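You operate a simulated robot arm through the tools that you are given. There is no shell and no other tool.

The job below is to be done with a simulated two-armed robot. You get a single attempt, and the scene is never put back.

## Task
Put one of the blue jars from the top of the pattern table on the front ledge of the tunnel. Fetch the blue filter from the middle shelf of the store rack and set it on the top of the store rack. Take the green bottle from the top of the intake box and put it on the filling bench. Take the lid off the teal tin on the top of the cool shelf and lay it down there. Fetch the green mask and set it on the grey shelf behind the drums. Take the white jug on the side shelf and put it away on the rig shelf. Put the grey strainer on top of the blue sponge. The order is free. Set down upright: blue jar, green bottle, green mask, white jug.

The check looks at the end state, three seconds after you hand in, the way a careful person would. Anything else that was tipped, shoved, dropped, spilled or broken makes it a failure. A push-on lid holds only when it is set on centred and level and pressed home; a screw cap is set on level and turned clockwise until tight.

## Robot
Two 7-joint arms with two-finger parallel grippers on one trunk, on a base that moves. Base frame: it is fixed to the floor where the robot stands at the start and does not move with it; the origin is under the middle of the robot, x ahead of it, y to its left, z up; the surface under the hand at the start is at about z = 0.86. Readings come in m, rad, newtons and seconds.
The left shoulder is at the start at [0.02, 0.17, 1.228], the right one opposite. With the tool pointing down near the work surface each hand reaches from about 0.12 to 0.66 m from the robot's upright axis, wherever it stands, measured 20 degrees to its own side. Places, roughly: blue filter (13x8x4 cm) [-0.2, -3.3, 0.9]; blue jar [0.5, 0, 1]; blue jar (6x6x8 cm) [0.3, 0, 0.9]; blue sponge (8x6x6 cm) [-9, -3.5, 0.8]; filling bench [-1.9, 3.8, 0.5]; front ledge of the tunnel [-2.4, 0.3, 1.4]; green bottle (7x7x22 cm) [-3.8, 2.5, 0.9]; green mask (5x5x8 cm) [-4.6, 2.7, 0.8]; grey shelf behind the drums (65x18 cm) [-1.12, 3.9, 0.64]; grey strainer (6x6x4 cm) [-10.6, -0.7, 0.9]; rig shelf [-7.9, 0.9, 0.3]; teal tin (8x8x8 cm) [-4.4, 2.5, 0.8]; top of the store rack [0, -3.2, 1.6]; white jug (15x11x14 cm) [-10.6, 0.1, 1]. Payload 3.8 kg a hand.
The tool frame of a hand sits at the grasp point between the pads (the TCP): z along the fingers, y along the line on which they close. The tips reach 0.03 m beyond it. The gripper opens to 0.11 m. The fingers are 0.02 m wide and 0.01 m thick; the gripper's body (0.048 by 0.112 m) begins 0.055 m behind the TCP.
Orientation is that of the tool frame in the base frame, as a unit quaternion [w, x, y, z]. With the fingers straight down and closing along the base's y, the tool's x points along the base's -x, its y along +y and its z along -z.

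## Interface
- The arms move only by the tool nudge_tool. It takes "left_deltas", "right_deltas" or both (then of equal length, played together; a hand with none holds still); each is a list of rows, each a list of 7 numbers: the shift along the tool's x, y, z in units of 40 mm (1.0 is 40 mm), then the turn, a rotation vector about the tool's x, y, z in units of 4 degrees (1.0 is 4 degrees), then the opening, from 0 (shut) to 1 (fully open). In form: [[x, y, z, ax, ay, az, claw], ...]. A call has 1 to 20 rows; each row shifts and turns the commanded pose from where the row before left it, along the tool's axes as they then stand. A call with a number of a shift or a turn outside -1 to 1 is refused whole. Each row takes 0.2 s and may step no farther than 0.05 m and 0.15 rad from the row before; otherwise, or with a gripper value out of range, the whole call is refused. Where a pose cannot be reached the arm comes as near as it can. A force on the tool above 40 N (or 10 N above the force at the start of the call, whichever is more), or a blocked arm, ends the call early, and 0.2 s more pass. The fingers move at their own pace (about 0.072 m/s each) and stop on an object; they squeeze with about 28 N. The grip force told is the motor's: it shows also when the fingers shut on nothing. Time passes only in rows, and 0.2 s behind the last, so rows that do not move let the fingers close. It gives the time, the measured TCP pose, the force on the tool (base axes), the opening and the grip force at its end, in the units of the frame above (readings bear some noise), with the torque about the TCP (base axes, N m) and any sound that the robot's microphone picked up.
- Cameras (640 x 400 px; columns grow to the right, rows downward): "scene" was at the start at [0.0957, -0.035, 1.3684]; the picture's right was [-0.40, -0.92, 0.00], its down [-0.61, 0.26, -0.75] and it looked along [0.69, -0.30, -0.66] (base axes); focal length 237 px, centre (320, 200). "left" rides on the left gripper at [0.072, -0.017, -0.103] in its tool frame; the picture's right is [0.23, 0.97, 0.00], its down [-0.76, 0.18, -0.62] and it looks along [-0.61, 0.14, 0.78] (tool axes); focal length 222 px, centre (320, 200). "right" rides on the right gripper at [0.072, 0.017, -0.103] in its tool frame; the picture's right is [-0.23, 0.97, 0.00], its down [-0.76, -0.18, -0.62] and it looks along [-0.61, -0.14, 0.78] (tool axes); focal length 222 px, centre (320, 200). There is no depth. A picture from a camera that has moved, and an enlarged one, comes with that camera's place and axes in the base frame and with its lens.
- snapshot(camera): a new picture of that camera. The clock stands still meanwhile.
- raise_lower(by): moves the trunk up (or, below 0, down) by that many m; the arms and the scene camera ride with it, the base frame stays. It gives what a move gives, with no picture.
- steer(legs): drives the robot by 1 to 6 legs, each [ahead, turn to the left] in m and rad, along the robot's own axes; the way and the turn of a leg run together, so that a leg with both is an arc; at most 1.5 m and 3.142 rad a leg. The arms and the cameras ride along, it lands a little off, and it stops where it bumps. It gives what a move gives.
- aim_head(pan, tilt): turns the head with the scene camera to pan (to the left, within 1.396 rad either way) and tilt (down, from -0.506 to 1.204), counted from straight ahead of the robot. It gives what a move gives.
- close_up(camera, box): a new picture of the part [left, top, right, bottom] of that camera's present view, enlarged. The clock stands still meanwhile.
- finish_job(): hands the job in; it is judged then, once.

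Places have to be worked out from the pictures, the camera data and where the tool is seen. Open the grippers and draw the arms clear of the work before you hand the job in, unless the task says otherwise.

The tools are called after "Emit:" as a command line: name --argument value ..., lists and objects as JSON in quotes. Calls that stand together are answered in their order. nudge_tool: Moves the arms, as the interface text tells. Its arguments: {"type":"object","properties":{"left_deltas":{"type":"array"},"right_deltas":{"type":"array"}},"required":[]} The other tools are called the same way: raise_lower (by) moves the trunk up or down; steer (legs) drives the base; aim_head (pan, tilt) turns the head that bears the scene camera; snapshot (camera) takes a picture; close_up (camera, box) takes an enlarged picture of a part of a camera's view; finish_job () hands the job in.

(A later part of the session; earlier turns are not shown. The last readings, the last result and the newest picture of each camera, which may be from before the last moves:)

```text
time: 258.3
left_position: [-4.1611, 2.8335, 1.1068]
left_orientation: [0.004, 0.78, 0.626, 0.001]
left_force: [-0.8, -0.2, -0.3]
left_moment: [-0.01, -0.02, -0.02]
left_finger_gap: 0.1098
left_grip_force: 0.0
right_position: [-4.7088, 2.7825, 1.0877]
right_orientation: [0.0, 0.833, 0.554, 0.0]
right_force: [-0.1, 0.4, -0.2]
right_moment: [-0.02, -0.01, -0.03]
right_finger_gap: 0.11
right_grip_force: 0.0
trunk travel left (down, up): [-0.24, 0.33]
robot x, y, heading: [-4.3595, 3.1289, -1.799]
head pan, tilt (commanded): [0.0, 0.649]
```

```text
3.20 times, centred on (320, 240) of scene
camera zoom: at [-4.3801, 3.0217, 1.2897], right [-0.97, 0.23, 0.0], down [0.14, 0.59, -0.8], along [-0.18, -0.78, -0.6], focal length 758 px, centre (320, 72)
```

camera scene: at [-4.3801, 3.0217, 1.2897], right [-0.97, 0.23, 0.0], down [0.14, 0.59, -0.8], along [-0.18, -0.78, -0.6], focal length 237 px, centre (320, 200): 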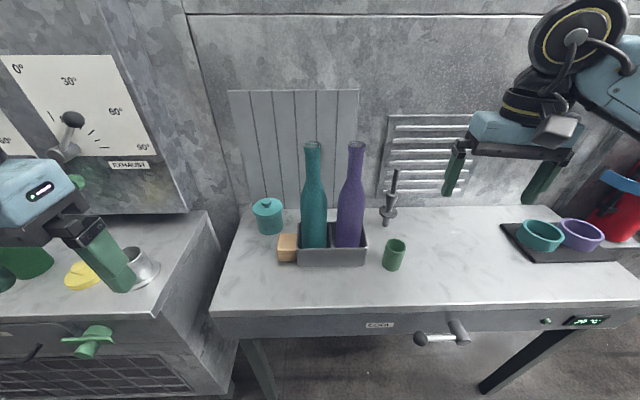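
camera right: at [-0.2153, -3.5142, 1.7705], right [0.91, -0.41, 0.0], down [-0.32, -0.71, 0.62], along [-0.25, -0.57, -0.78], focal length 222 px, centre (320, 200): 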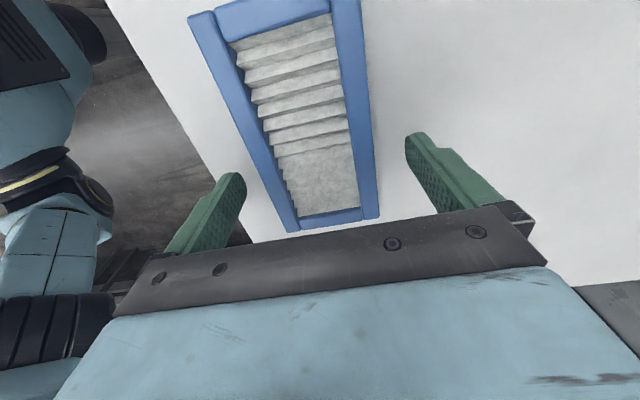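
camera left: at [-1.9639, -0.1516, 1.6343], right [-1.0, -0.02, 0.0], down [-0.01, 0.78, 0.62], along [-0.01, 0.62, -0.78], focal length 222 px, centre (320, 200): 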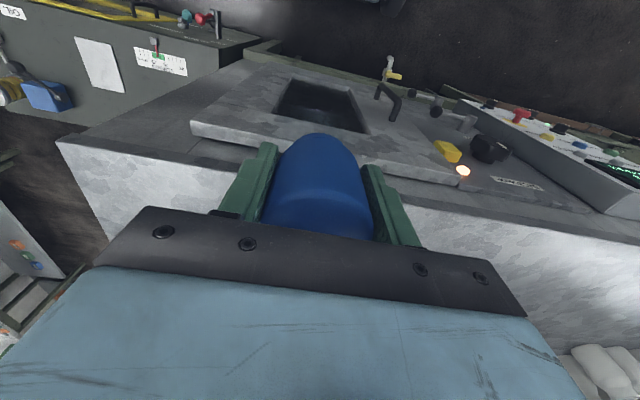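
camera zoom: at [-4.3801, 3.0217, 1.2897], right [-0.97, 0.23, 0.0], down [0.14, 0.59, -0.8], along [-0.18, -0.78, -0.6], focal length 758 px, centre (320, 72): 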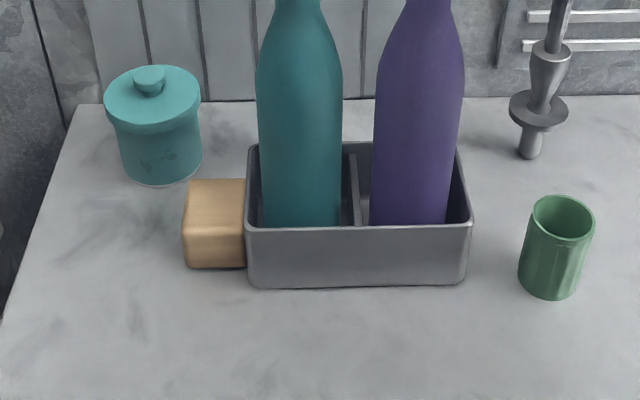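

I need a more accurate shelf height; wrist pictures from both hands will help triangulate.

Emit:
snapshot --camera "right"

Emit:
snapshot --camera "left"

```text
taken
camera right: at [-4.6649, 2.8422, 1.1913], right [0.81, -0.58, 0.0], down [-0.46, -0.63, 0.62], along [-0.36, -0.51, -0.78], focal length 222 px, centre (320, 200)
```

right: 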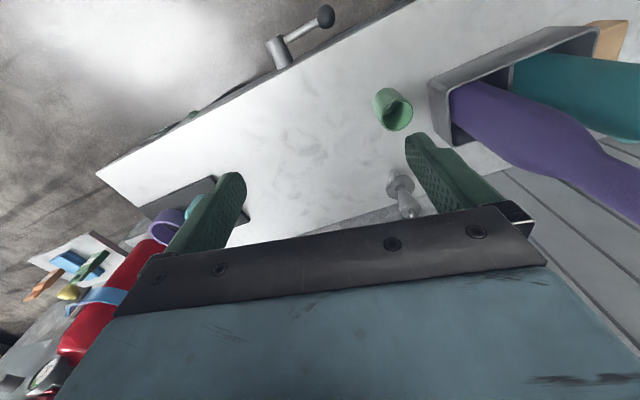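

```text
taken
camera left: at [-4.1637, 2.9088, 1.2097], right [1.0, 0.01, 0.01], down [0.01, -0.78, 0.63], along [0.01, -0.63, -0.78], focal length 222 px, centre (320, 200)
```

left: 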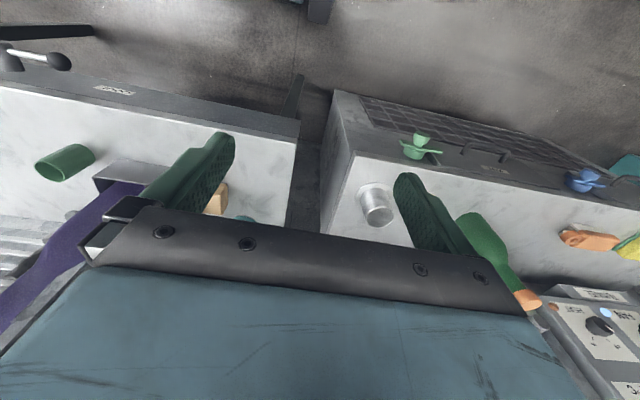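

Triangulated: shelf z≈0.797, tin centre ≈[-4.353,2.478], lid top ≈0.867, lid ≈8.5 cm across. I move 8 cm closer and bring the left hand over the tin at height.

Emit:
steer --legs '[[0.08, 0.0]]'

Emit:
nudge_tool --left_deltas '[[-0.966, -0.335, 0, 0, 0, 0, 1], [-0.966, -0.335, 0, 0, 0, 0, 1], [-0.966, -0.335, 0, 0, 0, 0, 1], [-0.966, -0.335, 0, 0, 0, 0, 1], [-0.966, -0.335, 0, 0, 0, 0, 1], [-0.966, -0.335, 0, 0, 0, 0, 1], [0, 0, 0, 0, 0, 0, 1]]'

Emit:
snapshot --camera "scene"

Emit:
snapshot --camera "left"

```text
time: 259.4
left_position: [-4.1795, 2.7561, 1.1056]
left_orientation: [0.003, 0.78, 0.626, 0.002]
left_force: [-1.6, -0.2, -1.0]
left_moment: [0.01, 0.01, 0.02]
left_finger_gap: 0.1101
left_grip_force: 0.0
right_position: [-4.7272, 2.7042, 1.0871]
right_orientation: [0.001, 0.833, 0.554, 0.0]
right_force: [-0.4, -0.6, 0.1]
right_moment: [0.02, 0.01, -0.02]
right_finger_gap: 0.1099
right_grip_force: 0.1
trunk travel left (down, up): [-0.24, 0.33]
robot x, y, heading: [-4.3721, 3.0533, -1.793]
head pan, tilt (commanded): [0.0, 0.649]
```

```text
time: 261.0
left_position: [-4.3086, 2.5452, 1.107]
left_orientation: [0.004, 0.78, 0.626, 0.001]
left_force: [0.5, 0.1, 0.7]
left_moment: [0.01, 0.01, 0.0]
left_finger_gap: 0.1101
left_grip_force: 0.1
right_position: [-4.7256, 2.7054, 1.0877]
right_orientation: [0.0, 0.832, 0.554, -0.001]
right_force: [0.1, 0.4, -0.8]
right_moment: [0.01, 0.0, 0.01]
right_finger_gap: 0.1102
right_grip_force: 0.0
trunk travel left (down, up): [-0.24, 0.33]
robot x, y, heading: [-4.3688, 3.0522, -1.794]
head pan, tilt (commanded): [0.0, 0.649]
```

```text
taken
camera scene: at [-4.3976, 2.944, 1.2898], right [-0.97, 0.22, 0.0], down [0.14, 0.59, -0.8], along [-0.18, -0.78, -0.6], focal length 237 px, centre (320, 200)
```

scene: 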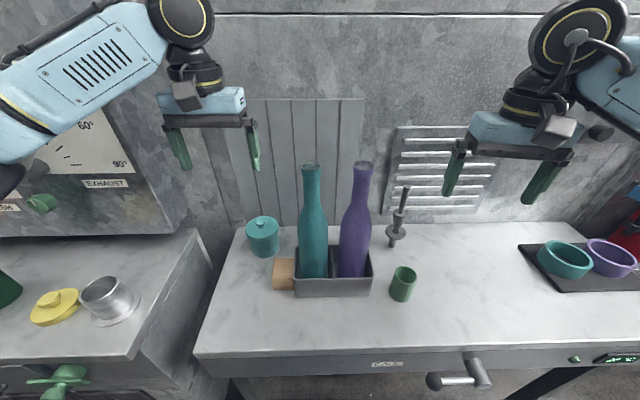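

```text
taken
camera left: at [-4.312, 2.6218, 1.2106], right [1.0, 0.01, 0.01], down [0.01, -0.78, 0.63], along [0.01, -0.63, -0.78], focal length 222 px, centre (320, 200)
```

left: 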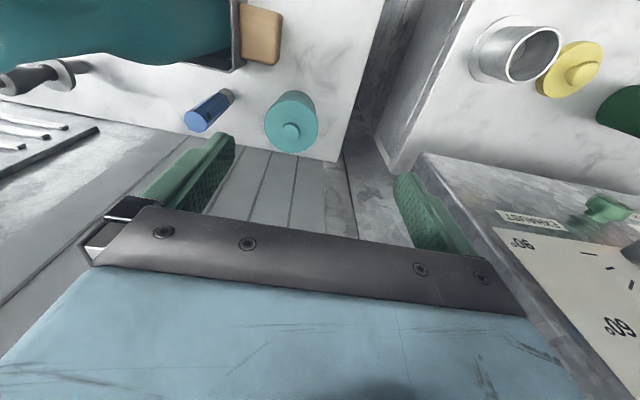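

There's also a blue torch-like cylinder just beside the tin's rear. I zoom both views for accuracy before lowering.

Emit:
close_up --camera "left" --box '[160, 60, 360, 180]'

Emit:
close_up --camera "scene" --box '[200, 180, 340, 300]'

```text
3.20 times, centred on (260, 120) of left
camera zoom: at [-4.312, 2.6218, 1.2106], right [1.0, 0.01, 0.01], down [0.01, -0.78, 0.63], along [0.01, -0.63, -0.78], focal length 711 px, centre (512, 456)
```

zoom: 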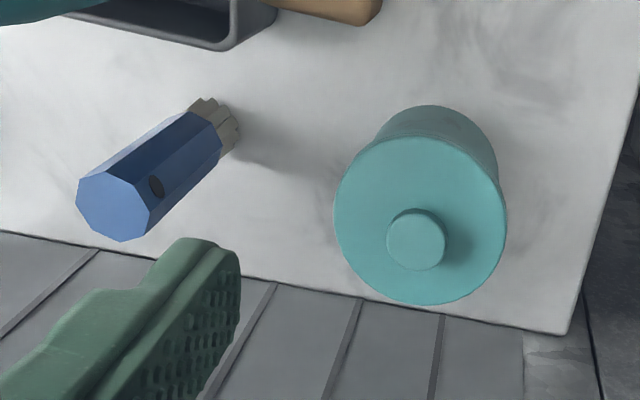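

```text
3.33 times, centred on (270, 240) of scene
camera zoom: at [-4.3976, 2.944, 1.2898], right [-0.97, 0.22, 0.0], down [0.14, 0.59, -0.8], along [-0.18, -0.78, -0.6], focal length 790 px, centre (487, 67)
```

zoom: 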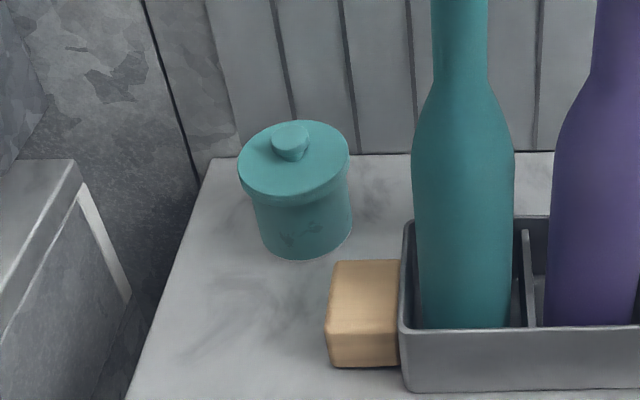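

Better estimates: lid centre ≈[-4.353,2.495], lid top ≈0.885, lid ≈8 cm. The torch is 11 cm to the side, so open fingers pass. I centre over the lid and descend to z≈0.95.

Emit:
nudge_tool --left_deltas '[[-0.735, -0.4, 0, 0, 0, 0, 1], [-0.735, -0.4, 0, 0, 0, 0, 1], [0, 0, 1, 0, 0, 0, 1], [0, 0, 1, 0, 0, 0, 1], [0, 0, 1, 0, 0, 0, 1], [0, 0, 0.8, 0, 0, 0, 1], [0, 0, 0, 0, 0, 0, 1]]'

Emit:
snapshot --camera "left"

Emit:
close_up --camera "scene" --box '[200, 120, 380, 300]'

```text
time: 262.6
left_position: [-4.3497, 2.4957, 0.9549]
left_orientation: [0.004, 0.78, 0.626, 0.001]
left_force: [0.1, 0.3, -0.2]
left_moment: [0.0, 0.0, -0.03]
left_finger_gap: 0.11
left_grip_force: 0.0
right_position: [-4.727, 2.7045, 1.0873]
right_orientation: [-0.001, 0.833, 0.554, 0.0]
right_force: [0.0, 0.9, 0.0]
right_moment: [0.01, -0.03, 0.01]
right_finger_gap: 0.11
right_grip_force: 0.1
trunk travel left (down, up): [-0.24, 0.33]
robot x, y, heading: [-4.3755, 3.0477, -1.8]
head pan, tilt (commanded): [0.0, 0.649]
```

```text
taken
camera left: at [-4.3527, 2.5704, 1.0581], right [1.0, 0.01, 0.01], down [0.01, -0.78, 0.63], along [0.01, -0.63, -0.78], focal length 222 px, centre (320, 200)
```

left: 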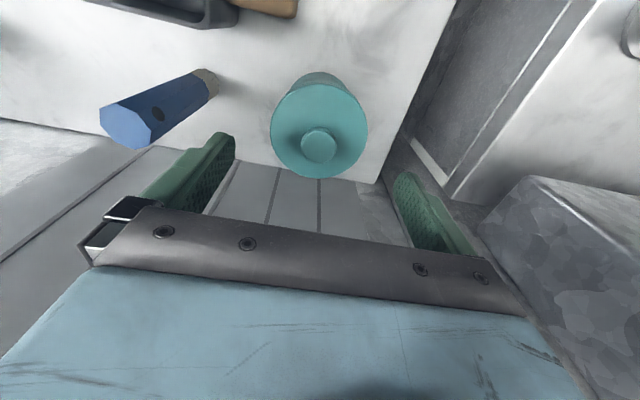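

```text
2.22 times, centred on (290, 210) of scene
camera zoom: at [-4.398, 2.9438, 1.2898], right [-0.97, 0.23, 0.0], down [0.14, 0.59, -0.8], along [-0.18, -0.78, -0.6], focal length 527 px, centre (387, 178)
```

zoom: 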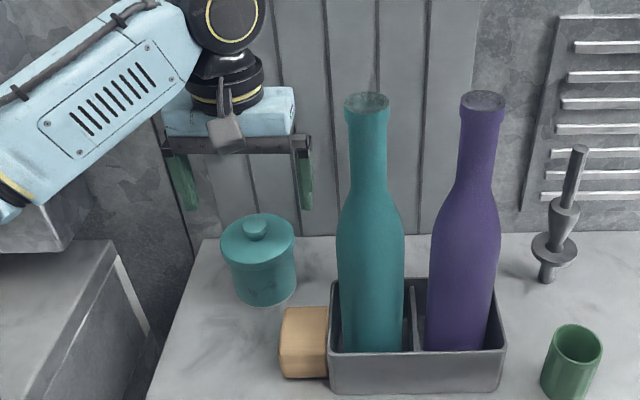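

Lid centre is within 4 mm of the TCP; lid top ≈0.877. I descend so the tips pass ~2.5 cm below the lid top, around its rim.

Emit:
nudge_tool --left_deltas '[[0.08, -0.06, 0.45, 0, 0, 0, 1], [0, 0, 0.45, 0, 0, 0, 1], [0, 0, 0.45, 0, 0, 0, 1], [0, 0, 0.4, 0, 0, 0, 1], [0, 0, 0, 0, 0, 0, 1]]'

Emit:
snapshot --camera "left"

Emit:
close_up --camera "scene" --box '[200, 120, 380, 300]'

```text
time: 263.8
left_position: [-4.3535, 2.4983, 0.8859]
left_orientation: [0.004, 0.78, 0.626, 0.001]
left_force: [0.8, -0.8, -0.2]
left_moment: [-0.04, 0.02, 0.0]
left_finger_gap: 0.1098
left_grip_force: 0.0
right_position: [-4.7263, 2.7046, 1.0883]
right_orientation: [0.0, 0.832, 0.554, 0.0]
right_force: [-0.6, 0.2, 0.5]
right_moment: [-0.01, 0.04, -0.04]
right_finger_gap: 0.11
right_grip_force: 0.1
trunk travel left (down, up): [-0.24, 0.33]
robot x, y, heading: [-4.3723, 3.0488, -1.797]
head pan, tilt (commanded): [0.0, 0.649]
```

```text
taken
camera left: at [-4.3552, 2.5741, 0.9886], right [1.0, 0.01, 0.01], down [0.01, -0.78, 0.63], along [0.01, -0.63, -0.78], focal length 222 px, centre (320, 200)
```

left: 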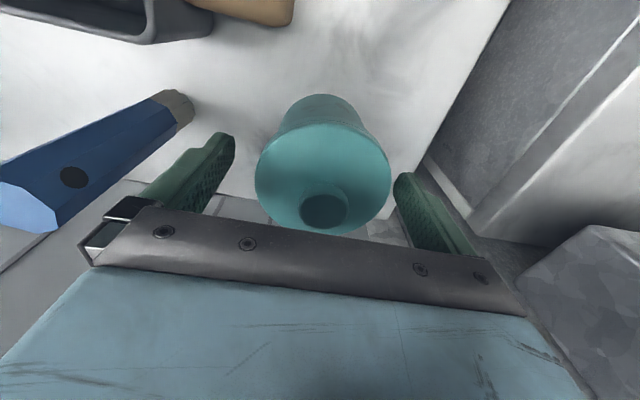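

```text
2.22 times, centred on (290, 210) of scene
camera zoom: at [-4.3981, 2.9438, 1.2897], right [-0.97, 0.23, 0.0], down [0.14, 0.59, -0.8], along [-0.18, -0.78, -0.6], focal length 527 px, centre (387, 178)
```

zoom: 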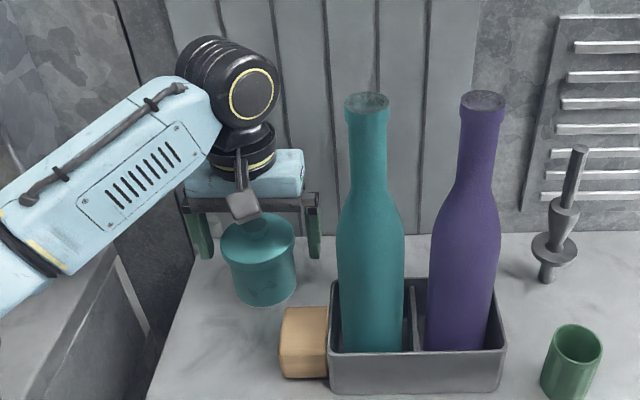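

The lid centre is ~9 mm nearer to me than the TCP. I shift back 8 mm, then close gently on the rim.

Emit:
nudge_tool --left_deltas '[[0.2, 0, 0.1, 0, 0, 0, 1], [0, 0, 0, 0, 0, 0, 0.8], [0, 0, 0, 0, 0, 0, 0.5], [0, 0, 0, 0, 0, 0, 0.3], [0, 0, 0, 0, 0, 0, 0.3]]'

Emit:
snapshot --camera "left"

Emit:
close_up --camera "scene" --box '[200, 120, 380, 300]'

```text
time: 265.0
left_position: [-4.3508, 2.508, 0.8827]
left_orientation: [0.004, 0.78, 0.626, 0.001]
left_force: [0.7, 0.1, -0.9]
left_moment: [-0.07, -0.14, 0.02]
left_finger_gap: 0.0767
left_grip_force: 27.7
right_position: [-4.7269, 2.7047, 1.0874]
right_orientation: [0.0, 0.832, 0.554, 0.0]
right_force: [-0.6, 1.0, -0.7]
right_moment: [-0.01, 0.0, -0.01]
right_finger_gap: 0.1101
right_grip_force: 0.0
trunk travel left (down, up): [-0.24, 0.33]
robot x, y, heading: [-4.3721, 3.0507, -1.798]
head pan, tilt (commanded): [0.0, 0.649]
```

```text
taken
camera left: at [-4.353, 2.5822, 0.9846], right [1.0, 0.01, 0.01], down [0.01, -0.78, 0.63], along [0.01, -0.63, -0.78], focal length 222 px, centre (320, 200)
```

left: 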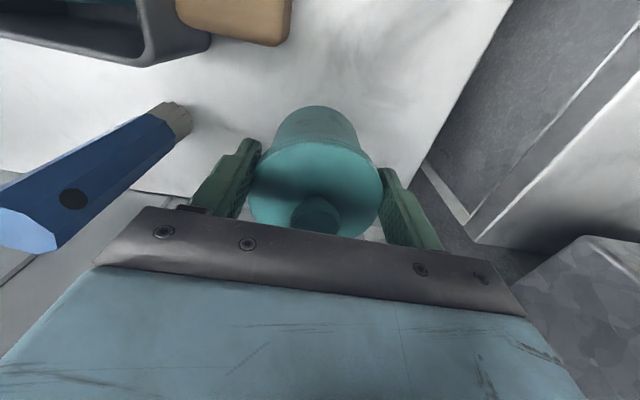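

```text
2.22 times, centred on (290, 210) of scene
camera zoom: at [-4.398, 2.9437, 1.2897], right [-0.97, 0.23, 0.0], down [0.14, 0.59, -0.8], along [-0.18, -0.78, -0.6], focal length 527 px, centre (387, 178)
```

zoom: 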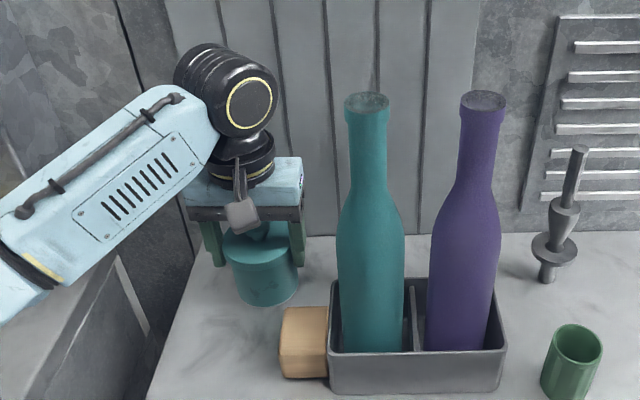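

Gripped at 0.077 m. I lift slowly 1 cm and check whether only the lid comes up.

Emit:
nudge_tool --left_deltas '[[0, 0, -0.08, 0, 0, 0, 0.3], [0, 0, -0.08, 0, 0, 0, 0.3], [0, 0, -0.08, 0, 0, 0, 0.3]]'

Emit:
close_up --camera "scene" --box '[200, 120, 380, 300]'

Emit:
close_up --camera "left" --box '[200, 60, 440, 260]'

```text
time: 265.8
left_position: [-4.3508, 2.5071, 0.8905]
left_orientation: [0.003, 0.78, 0.626, 0.001]
left_force: [-0.4, -0.5, -2.2]
left_moment: [0.03, -0.01, 0.01]
left_finger_gap: 0.0767
left_grip_force: 28.4
right_position: [-4.7267, 2.7039, 1.0874]
right_orientation: [0.001, 0.832, 0.554, 0.0]
right_force: [0.6, -0.4, -0.1]
right_moment: [-0.02, 0.02, 0.01]
right_finger_gap: 0.1101
right_grip_force: 0.1
trunk travel left (down, up): [-0.24, 0.33]
robot x, y, heading: [-4.3683, 3.0527, -1.798]
head pan, tilt (commanded): [0.0, 0.649]
```

```text
2.22 times, centred on (290, 210) of scene
camera zoom: at [-4.3981, 2.9435, 1.2897], right [-0.97, 0.23, 0.0], down [0.14, 0.59, -0.8], along [-0.18, -0.78, -0.6], focal length 527 px, centre (387, 178)
```

zoom: 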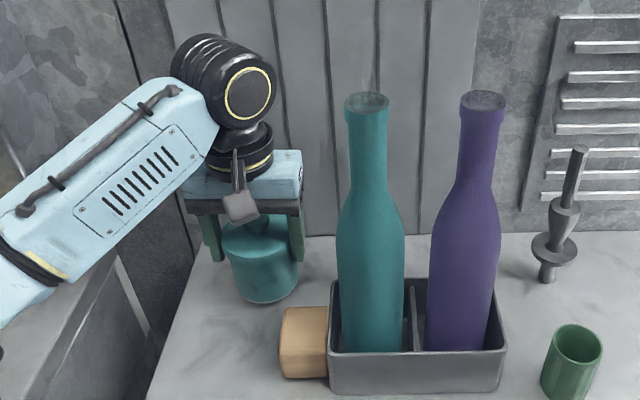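

```text
2.00 times, centred on (320, 160) of left
camera zoom: at [-4.3531, 2.5825, 0.9938], right [1.0, 0.01, 0.01], down [0.01, -0.78, 0.63], along [0.01, -0.63, -0.78], focal length 444 px, centre (320, 280)
```

zoom: 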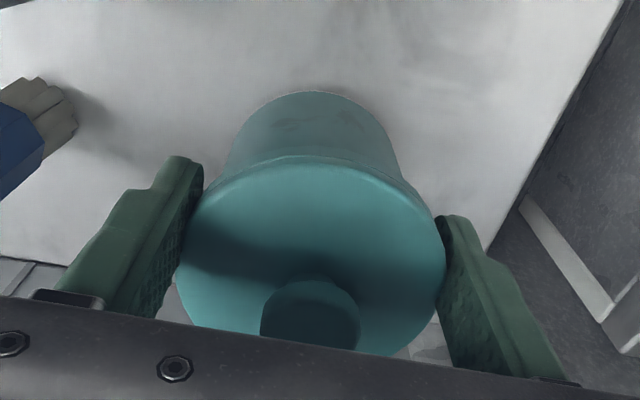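

The whole tin came up (the body moved with the hand), so the lid is held by friction. I set it back down, re-grip only the upper rim with the left hand, and meanwhile begin pitching the right hand to 45° so it can hold the tin's body from the front.

Emit:
nudge_tool --left_deltas '[[0, 0, 0.12, 0, 0, 0, 0.3], [0, 0, 0.12, 0, 0, 0, 0.3], [0, 0, 0, 0, 0, 0, 0.3], [0, 0, 0, 0, 0, 0, 0.8], [0, 0, 0, 0, 0, 0, 1], [0, 0, -0.17, 0, 0, 0, 1], [0, 0, -0.17, 0, 0, 0, 1], [0, 0, 0, 0, 0, 0, 0.7], [0, 0, 0, 0, 0, 0, 0.4], [0, 0, 0, 0, 0, 0, 0.3], [0, 0, 0, 0, 0, 0, 0.3], [0, 0, 0, 0, 0, 0, 0.3]]' --right_deltas '[[0, 0, 0, 0, 0, -0.8, 1], [0, 0, 0, 0, 0, -0.8, 1], [0, 0, 0, 0, 0, -0.8, 1], [0, 0, 0, 0, -1, 0, 1], [0, 0, 0, 0, -1, 0, 1], [0, 0, 0, 0, -1, 0, 1], [0, 0, 0, 0, -1, 0, 1], [0, 0, 0, 0, -1, 0, 1], [0, 0, 0, 0, -1, 0, 1], [0, 0, 0, 0, -1, 0, 1], [0, 0, 0, 0, -1, 0, 1], [0, 0, 0, 0, -1, 0, 1]]'

Emit:
close_up --camera "left" --box '[200, 60, 440, 260]'

Emit:
snapshot --camera "scene"

```text
time: 268.4
left_position: [-4.35, 2.5068, 0.8939]
left_orientation: [0.004, 0.78, 0.626, 0.001]
left_force: [0.1, -0.3, 1.5]
left_moment: [-0.05, -0.01, 0.02]
left_finger_gap: 0.0766
left_grip_force: 27.8
right_position: [-4.7264, 2.7054, 1.0868]
right_orientation: [0.193, 0.744, 0.592, -0.242]
right_force: [-0.4, -0.1, -0.3]
right_moment: [0.01, -0.03, 0.03]
right_finger_gap: 0.1097
right_grip_force: 0.1
trunk travel left (down, up): [-0.24, 0.33]
robot x, y, heading: [-4.3704, 3.0522, -1.797]
head pan, tilt (commanded): [0.0, 0.649]
```

```text
2.00 times, centred on (320, 160) of left
camera zoom: at [-4.3525, 2.5824, 0.9982], right [1.0, 0.01, 0.01], down [0.01, -0.78, 0.63], along [0.01, -0.63, -0.78], focal length 444 px, centre (320, 280)
```

zoom: 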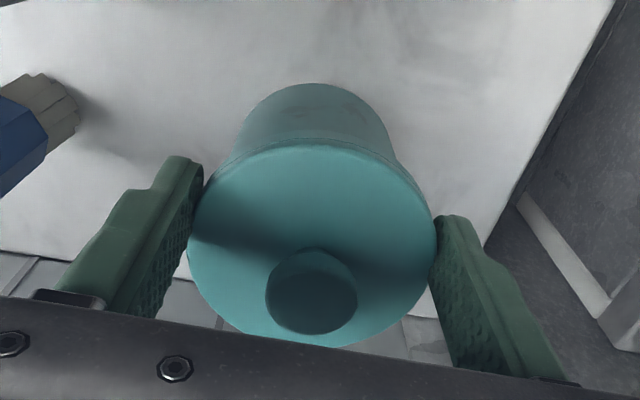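

```text
taken
camera scene: at [-4.3981, 2.9439, 1.2898], right [-0.97, 0.23, 0.0], down [0.14, 0.59, -0.8], along [-0.18, -0.78, -0.6], focal length 237 px, centre (320, 200)
```

scene: 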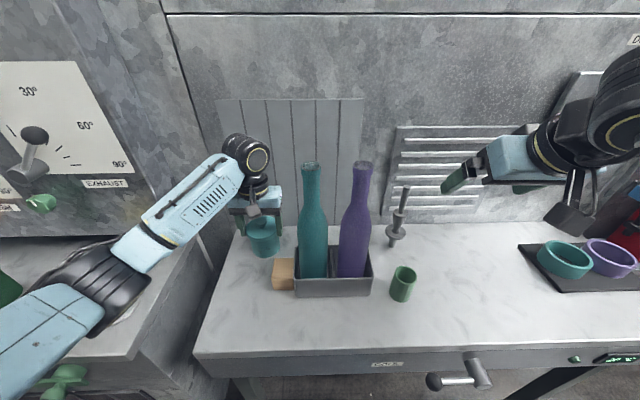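

The left hand holds the upper rim. Now I finish the right hand's pitch to 45° and carry it left (at z≈1.09, in front of the bottles) toward a spot in front of the tin.

Emit:
nudge_tool --right_deltas '[[0, 0, 0, 0, -1, 0, 1], [0, 0, 0, 0, -1, 0, 1], [0, 0, 0, 0, -0.25, 0, 1], [0, 0.93, 0, 0, 0, 0, 1], [0, 0.93, 0, 0, 0, 0, 1], [0, 0.93, 0, 0, 0, 0, 1], [0, 0.93, 0, 0, 0, 0, 1], [0, 0.93, 0, 0, 0, 0, 1], [0, 0.93, 0, 0, 0, 0, 1], [0, 0.93, 0, 0, 0, 0, 1], [0, 0, 0, 0, 0, 0, 1]]'

Emit:
snapshot --camera "scene"

Emit:
snapshot --camera "right"

```text
time: 270.8
left_position: [-4.3505, 2.5075, 0.896]
left_orientation: [0.005, 0.78, 0.626, 0.001]
left_force: [0.6, -0.7, -1.2]
left_moment: [0.07, 0.17, -0.04]
left_finger_gap: 0.0767
left_grip_force: 27.5
right_position: [-4.4745, 2.6467, 1.0879]
right_orientation: [0.241, 0.724, 0.572, -0.3]
right_force: [-6.9, 2.0, 12.5]
right_moment: [-0.44, -0.55, -0.17]
right_finger_gap: 0.1063
right_grip_force: 0.1
trunk travel left (down, up): [-0.24, 0.33]
robot x, y, heading: [-4.3705, 3.0459, -1.797]
head pan, tilt (commanded): [0.0, 0.649]
```

```text
taken
camera scene: at [-4.3992, 2.9448, 1.2899], right [-0.97, 0.23, 0.0], down [0.14, 0.59, -0.8], along [-0.18, -0.78, -0.6], focal length 237 px, centre (320, 200)
```

scene: 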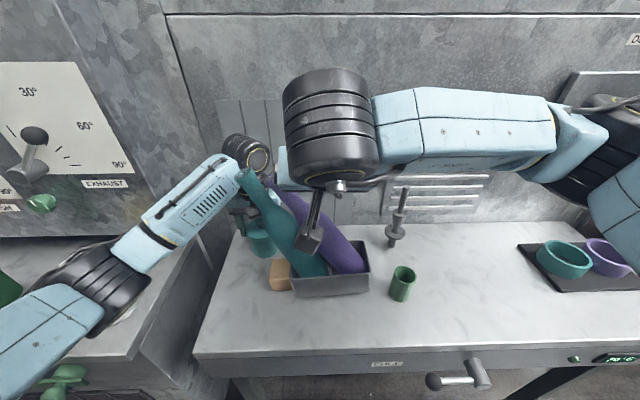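

```text
taken
camera right: at [-4.4287, 2.7624, 1.1097], right [0.91, -0.38, 0.16], down [-0.2, -0.05, 0.98], along [-0.36, -0.92, -0.12], focal length 222 px, centre (320, 200)
```

right: 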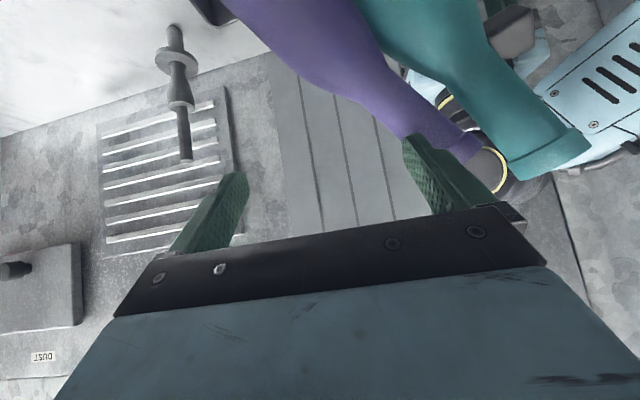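

The right hand has struck the bottles and tilted them in their tray – I misjudged their distance. I stop and look closely before reversing.

Emit:
close_up --camera "scene" --box '[200, 110, 420, 310]'

Emit:
snapshot --camera "left"

```text
2.00 times, centred on (310, 210) of scene
camera zoom: at [-4.3992, 2.9448, 1.2899], right [-0.97, 0.23, 0.0], down [0.14, 0.59, -0.8], along [-0.18, -0.78, -0.6], focal length 474 px, centre (340, 180)
```

zoom: 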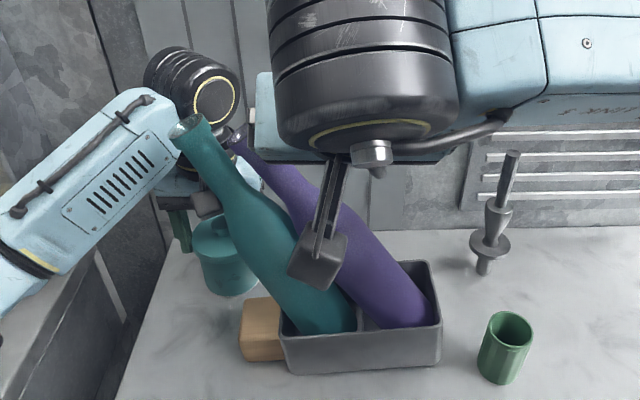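

```text
taken
camera left: at [-4.3534, 2.5831, 0.9982], right [1.0, 0.01, 0.01], down [0.0, -0.78, 0.63], along [0.01, -0.63, -0.78], focal length 222 px, centre (320, 200)
```

left: 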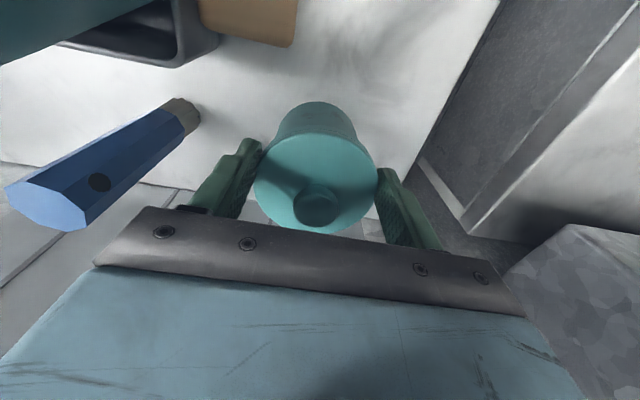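

The teal bottle now leans on my left hand's right side, the purple one on the teal; both still stand in their tray. First I withdraw the right hand a little the way it came and see what they do; the left hand must stay put as support.

Emit:
nudge_tool --right_deltas '[[0, -0.5, 0, 0, 0, 0, 1], [0, -0.5, 0, 0, 0, 0, 1]]'

Emit:
close_up --camera "scene" --box '[200, 110, 420, 310]'

Emit:
snapshot --camera "right"

```text
time: 271.4
left_position: [-4.3495, 2.5074, 0.8943]
left_orientation: [0.004, 0.78, 0.625, 0.001]
left_force: [0.7, 0.6, -1.7]
left_moment: [0.01, -0.04, 0.01]
left_finger_gap: 0.0768
left_grip_force: 27.9
right_position: [-4.5129, 2.6539, 1.086]
right_orientation: [0.238, 0.723, 0.576, -0.298]
right_force: [1.8, 1.0, -0.5]
right_moment: [-0.01, -0.02, 0.01]
right_finger_gap: 0.1101
right_grip_force: 0.1
trunk travel left (down, up): [-0.24, 0.33]
robot x, y, heading: [-4.3745, 3.048, -1.795]
head pan, tilt (commanded): [0.0, 0.649]
```

```text
2.00 times, centred on (310, 210) of scene
camera zoom: at [-4.3983, 2.944, 1.2897], right [-0.97, 0.22, 0.0], down [0.14, 0.59, -0.8], along [-0.18, -0.78, -0.6], focal length 474 px, centre (340, 180)
```

zoom: 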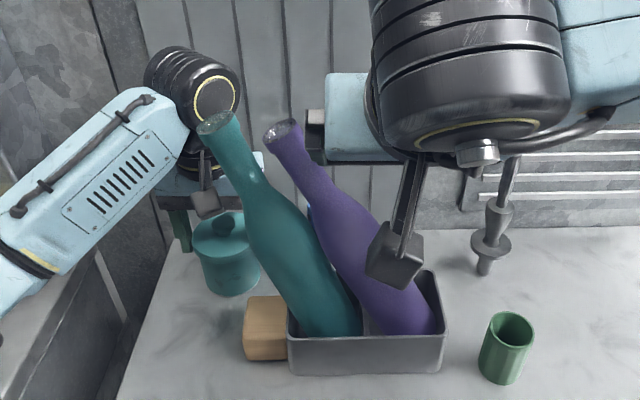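

```text
taken
camera right: at [-4.467, 2.7705, 1.1091], right [0.91, -0.38, 0.16], down [-0.2, -0.06, 0.98], along [-0.36, -0.93, -0.12], focal length 222 px, centre (320, 200)
```

right: 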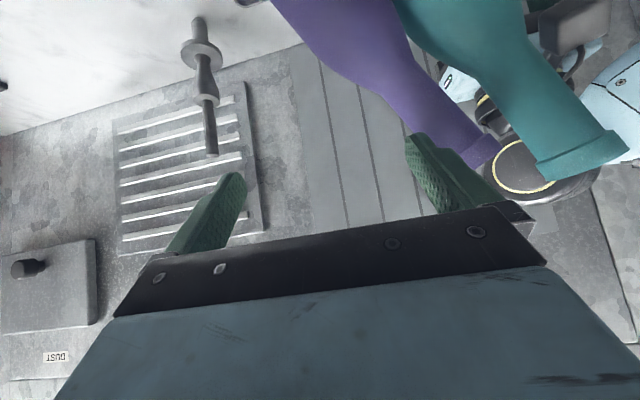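

The bottles are following back up by themselves. I withdraw the right hand further and look again.

Emit:
nudge_tool --right_deltas '[[0, -0.9, 0, 0, 0, 0, 1], [0, -0.9, 0, 0, 0, 0, 1], [0, -0.9, 0, 0, 0, 0, 1], [0, -0.9, 0, 0, 0, 0, 1], [0, -0.9, 0, 0, 0, 0, 1], [0, 0, 0, 0, 0, 0, 1]]'

Emit:
close_up --camera "scene" --box '[200, 110, 420, 310]'

Emit:
snapshot --camera "right"

```text
time: 272.8
left_position: [-4.3505, 2.5065, 0.8954]
left_orientation: [0.004, 0.78, 0.626, 0.002]
left_force: [-0.1, 2.0, 2.1]
left_moment: [-0.06, -0.04, 0.04]
left_finger_gap: 0.0767
left_grip_force: 28.0
right_position: [-4.6893, 2.6962, 1.0876]
right_orientation: [0.238, 0.723, 0.574, -0.3]
right_force: [-0.2, -0.7, -0.4]
right_moment: [0.0, 0.01, 0.01]
right_finger_gap: 0.1101
right_grip_force: 0.0
trunk travel left (down, up): [-0.24, 0.33]
robot x, y, heading: [-4.3696, 3.0496, -1.797]
head pan, tilt (commanded): [0.0, 0.649]
```

```text
2.00 times, centred on (310, 210) of scene
camera zoom: at [-4.3981, 2.9442, 1.2898], right [-0.97, 0.23, 0.0], down [0.14, 0.59, -0.8], along [-0.18, -0.78, -0.6], focal length 474 px, centre (340, 180)
```

zoom: 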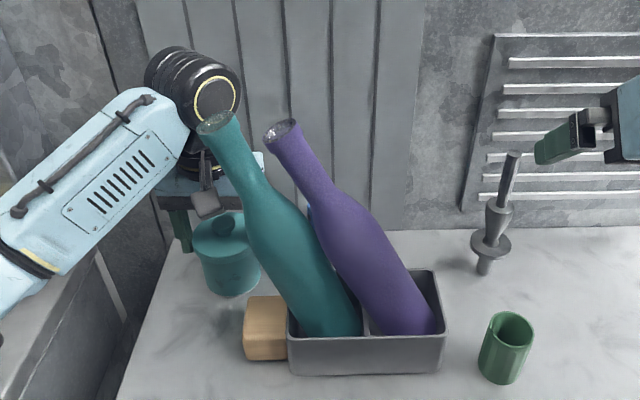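

```text
taken
camera right: at [-4.6433, 2.813, 1.1108], right [0.91, -0.38, 0.16], down [-0.2, -0.05, 0.98], along [-0.36, -0.93, -0.12], focal length 222 px, centre (320, 200)
```

right: 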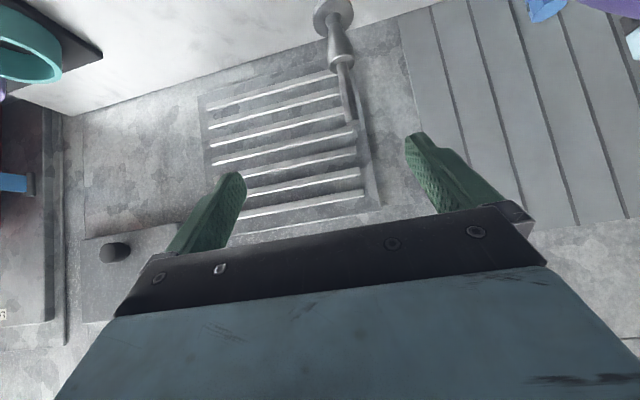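

The bottles lean in a stable way: teal in the corner formed by my left hand's front and its camera, purple on teal; tray, block, torch and tin have not moved. Only a few degrees more and they would right themselves. I release the lid and slowly raise the left hand to clear the tin, keeping it as the support.

Emit:
nudge_tool --left_deltas '[[0, 0, 0, 0, 0, 0, 0.82], [0, 0, 0, 0, 0, 0, 0.82], [0, 0, -0.15, 0, 0, 0, 0.82], [0, 0, -0.2, 0, 0, 0, 0.82], [0, 0, -0.2, 0, 0, 0, 0.82]]'

Emit:
close_up --camera "scene" --box '[200, 110, 420, 310]'

Emit:
snapshot --camera "left"

```text
time: 274.0
left_position: [-4.3506, 2.5068, 0.9159]
left_orientation: [0.003, 0.78, 0.626, 0.002]
left_force: [0.0, 0.3, -0.2]
left_moment: [-0.03, -0.03, -0.03]
left_finger_gap: 0.0903
left_grip_force: 0.1
right_position: [-4.6876, 2.696, 1.0881]
right_orientation: [0.237, 0.724, 0.574, -0.301]
right_force: [0.6, -0.8, -0.7]
right_moment: [-0.02, -0.02, 0.04]
right_finger_gap: 0.1103
right_grip_force: 0.1
trunk travel left (down, up): [-0.24, 0.33]
robot x, y, heading: [-4.3697, 3.046, -1.8]
head pan, tilt (commanded): [0.0, 0.649]
```

```text
2.00 times, centred on (310, 210) of scene
camera zoom: at [-4.3981, 2.9438, 1.2897], right [-0.97, 0.23, 0.0], down [0.14, 0.59, -0.8], along [-0.18, -0.78, -0.6], focal length 474 px, centre (340, 180)
```

zoom: 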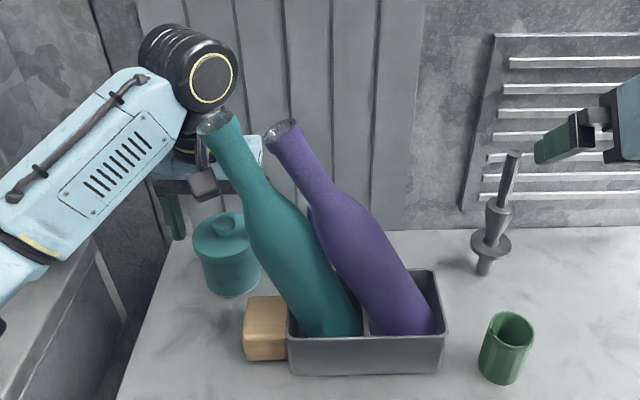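

```text
taken
camera left: at [-4.3532, 2.5827, 1.0198], right [1.0, 0.01, 0.01], down [0.01, -0.78, 0.63], along [0.01, -0.63, -0.78], focal length 222 px, centre (320, 200)
```

left: 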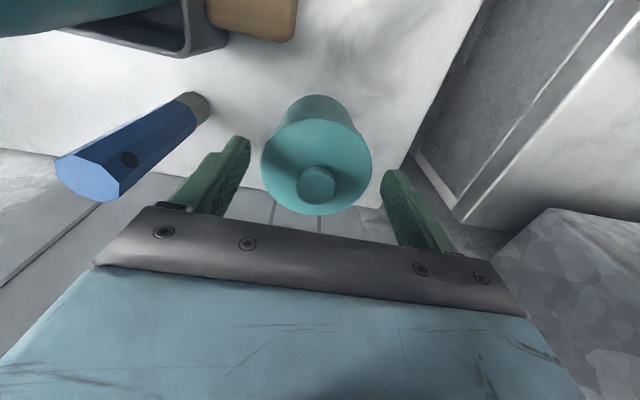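

Re-measured: the bottles actually stand at y≈2.61 (tops z≈1.11), nearer than I assumed; they now lean on the tray wall, not on my hand. I withdraw the left hand up and away the way it came, so there is room to push them upright.

Emit:
nudge_tool --left_deltas '[[0, 0, -0.6, 0, 0, 0, 0.82], [0, 0, -0.9, 0, 0, 0, 0.82], [0, 0, -0.9, 0, 0, 0, 0.82], [0, 0, -0.9, 0, 0, 0, 0.82], [0, 0, -0.9, 0, 0, 0, 0.82], [0, 0.6, -0.5, 0, 0, 0, 0.82], [0.3, 0.8, 0, 0, 0, 0, 0.82], [0.6, 0.6, 0, 0, 0, 0, 0.82], [0.9, 0.3, 0, 0, 0, 0, 0.82], [0.9, 0.3, 0, 0, 0, 0, 0.82], [0.9, 0.3, 0, 0, 0, 0, 0.82], [0.9, 0.3, 0, 0, 0, 0, 0.82]]'

Emit:
snapshot --camera "scene"

Emit:
close_up --camera "scene" --box '[200, 110, 420, 310]'

```text
time: 276.6
left_position: [-4.1876, 2.6542, 1.1047]
left_orientation: [0.004, 0.78, 0.626, 0.001]
left_force: [0.5, -0.6, 0.2]
left_moment: [-0.03, 0.03, 0.02]
left_finger_gap: 0.0902
left_grip_force: 0.1
right_position: [-4.6861, 2.696, 1.0896]
right_orientation: [0.239, 0.723, 0.575, -0.3]
right_force: [0.5, 0.7, 0.2]
right_moment: [0.01, 0.0, 0.03]
right_finger_gap: 0.1099
right_grip_force: 0.1
trunk travel left (down, up): [-0.24, 0.33]
robot x, y, heading: [-4.3711, 3.0501, -1.795]
head pan, tilt (commanded): [0.0, 0.649]
```

```text
taken
camera scene: at [-4.3975, 2.9443, 1.2898], right [-0.97, 0.23, 0.0], down [0.14, 0.59, -0.8], along [-0.18, -0.78, -0.6], focal length 237 px, centre (320, 200)
```

scene: 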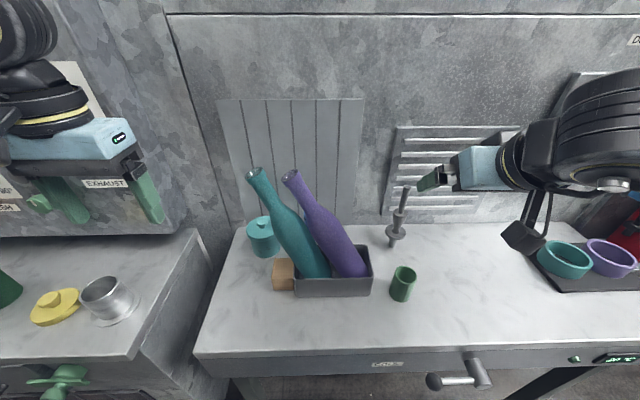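

```text
2.00 times, centred on (310, 210) of scene
camera zoom: at [-4.3975, 2.9443, 1.2898], right [-0.97, 0.23, 0.0], down [0.14, 0.59, -0.8], along [-0.18, -0.78, -0.6], focal length 474 px, centre (340, 180)
```

zoom: 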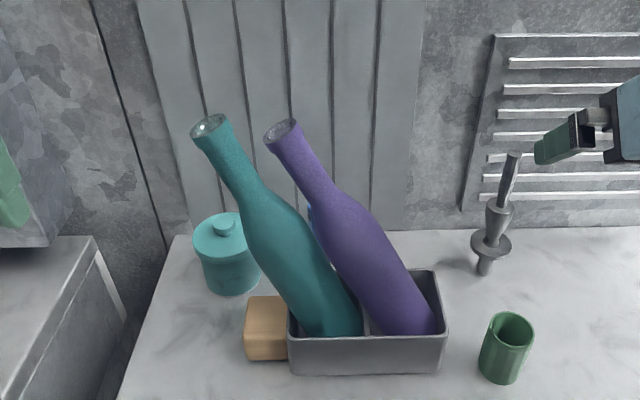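

The tray holds the leaning bottles. Plan: close the right gripper as a rod, carry it over the bottles at z≈1.2, lower it left of the teal neck, and push both gently back to the right. First raise and cross over.

Emit:
nudge_tool --left_deltas '[[0, 0.5, 0, 0, 0, 0, 0.82], [0, 0.5, 0, 0, 0, 0, 0.82], [0, 0.5, 0, 0, 0, 0, 0.82], [0, 0, 0, 0, 0, 0, 0.82], [0, 0, 0, 0, 0, 0, 0.82], [0, 0, 0, 0, 0, 0, 0.82], [0, 0, 0, 0, 0, 0, 0.82], [0, 0, 0, 0, 0, 0, 0.82], [0, 0, 0, 0, 0, 0, 0.82], [0, 0, 0, 0, 0, 0, 0.82], [0, 0, 0, 0, 0, 0, 0.82], [0, 0, 0, 0, 0, 0, 0.82], [0, 0, 0, 0, 0, 0, 0.82], [0, 0, 0, 0, 0, 0, 0.82]]' --right_deltas '[[-0.68, 0, -0.68, 0, 0, 0, 0], [-0.68, 0, -0.68, 0, 0, 0, 0], [-0.68, 0, -0.68, 0, 0, 0, 0], [-0.2, 0, -0.2, 0, 0, 0, 0], [0, 0.91, 0, 0, 0, 0, 0], [0, 0.91, 0, 0, 0, 0, 0], [0, 0.91, 0, 0, 0, 0, 0], [0, 0.91, 0, 0, 0, 0, 0], [0, 0.91, 0, 0, 0, 0, 0], [0, 0.91, 0, 0, 0, 0, 0], [0, 0.91, 0, 0, 0, 0, 0], [0, 0.91, 0, 0, 0, 0, 0], [0, 0.91, 0, 0, 0, 0, 0], [0, 0.91, 0, 0, 0, 0, 0]]'

Emit:
snapshot --camera "scene"

Emit:
snapshot --camera "right"

```text
time: 279.6
left_position: [-4.1282, 2.6426, 1.1056]
left_orientation: [0.003, 0.78, 0.626, -0.001]
left_force: [1.0, -0.3, 0.0]
left_moment: [0.0, -0.01, 0.02]
left_finger_gap: 0.09
left_grip_force: 0.0
right_position: [-4.3319, 2.6119, 1.2135]
right_orientation: [0.239, 0.723, 0.574, -0.3]
right_force: [0.1, 1.0, -0.5]
right_moment: [-0.02, -0.02, 0.0]
right_finger_gap: 0.0002
right_grip_force: 27.9
trunk travel left (down, up): [-0.24, 0.33]
robot x, y, heading: [-4.3703, 3.051, -1.796]
head pan, tilt (commanded): [0.0, 0.649]
```

```text
taken
camera scene: at [-4.397, 2.9438, 1.2897], right [-0.97, 0.22, 0.0], down [0.14, 0.59, -0.8], along [-0.18, -0.78, -0.6], focal length 237 px, centre (320, 200)
```

scene: 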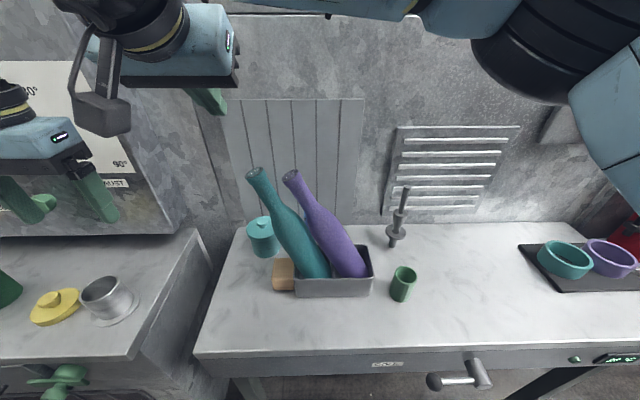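

```text
taken
camera right: at [-4.2868, 2.7293, 1.2362], right [0.91, -0.38, 0.16], down [-0.2, -0.05, 0.98], along [-0.36, -0.92, -0.12], focal length 222 px, centre (320, 200)
```

right: 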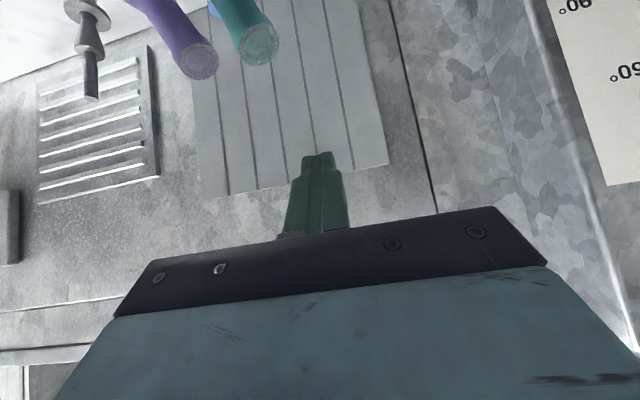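

The rod is left of the bottles at z≈1.21. I lower it to z≈1.05, then check alignment with the teal neck.

Emit:
nudge_tool --right_deltas '[[0.65, 0, 0.75, 0, 0, 0, 0], [0.65, 0, 0.75, 0, 0, 0, 0], [0.65, 0, 0.7, 0, 0, 0, 0], [0.65, 0, 0.7, 0, 0, 0, 0], [0.2, 0, 0.2, 0, 0, 0, 0], [0, 0, 0, 0, 0, 0, 0]]'

Emit:
snapshot --camera "scene"

Emit:
snapshot --camera "right"

Emit:
snapshot --camera "left"

```text
time: 281.0
left_position: [-4.1306, 2.642, 1.1056]
left_orientation: [0.004, 0.78, 0.626, 0.001]
left_force: [0.3, -0.9, -0.1]
left_moment: [-0.01, -0.01, -0.01]
left_finger_gap: 0.0902
left_grip_force: 0.0
right_position: [-4.3361, 2.606, 1.0464]
right_orientation: [0.238, 0.723, 0.574, -0.3]
right_force: [-0.8, -0.2, 0.0]
right_moment: [0.0, 0.03, -0.03]
right_finger_gap: 0.0001
right_grip_force: 28.0
trunk travel left (down, up): [-0.24, 0.33]
robot x, y, heading: [-4.3697, 3.0505, -1.8]
head pan, tilt (commanded): [0.0, 0.649]
```

```text
taken
camera scene: at [-4.3981, 2.9437, 1.2897], right [-0.97, 0.23, 0.0], down [0.14, 0.59, -0.8], along [-0.18, -0.78, -0.6], focal length 237 px, centre (320, 200)
```

scene: 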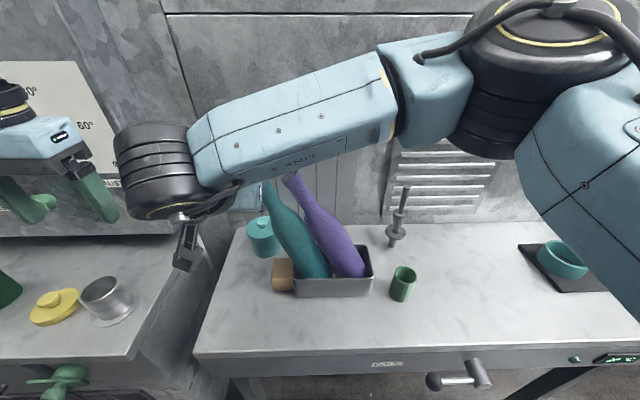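

```text
taken
camera right: at [-4.2904, 2.7224, 1.0696], right [0.91, -0.38, 0.16], down [-0.2, -0.05, 0.98], along [-0.36, -0.92, -0.12], focal length 222 px, centre (320, 200)
```

right: 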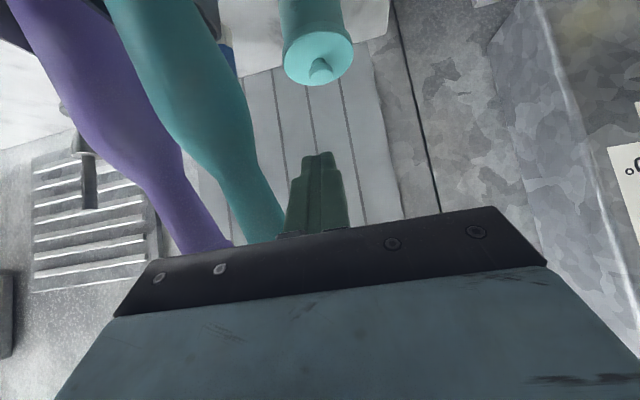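

```text
taken
camera left: at [-4.1319, 2.7173, 1.2088], right [1.0, 0.01, 0.01], down [0.01, -0.78, 0.63], along [0.01, -0.63, -0.78], focal length 222 px, centre (320, 200)
```

left: 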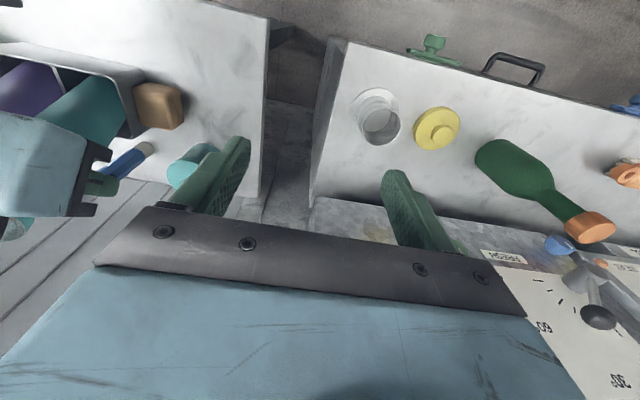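

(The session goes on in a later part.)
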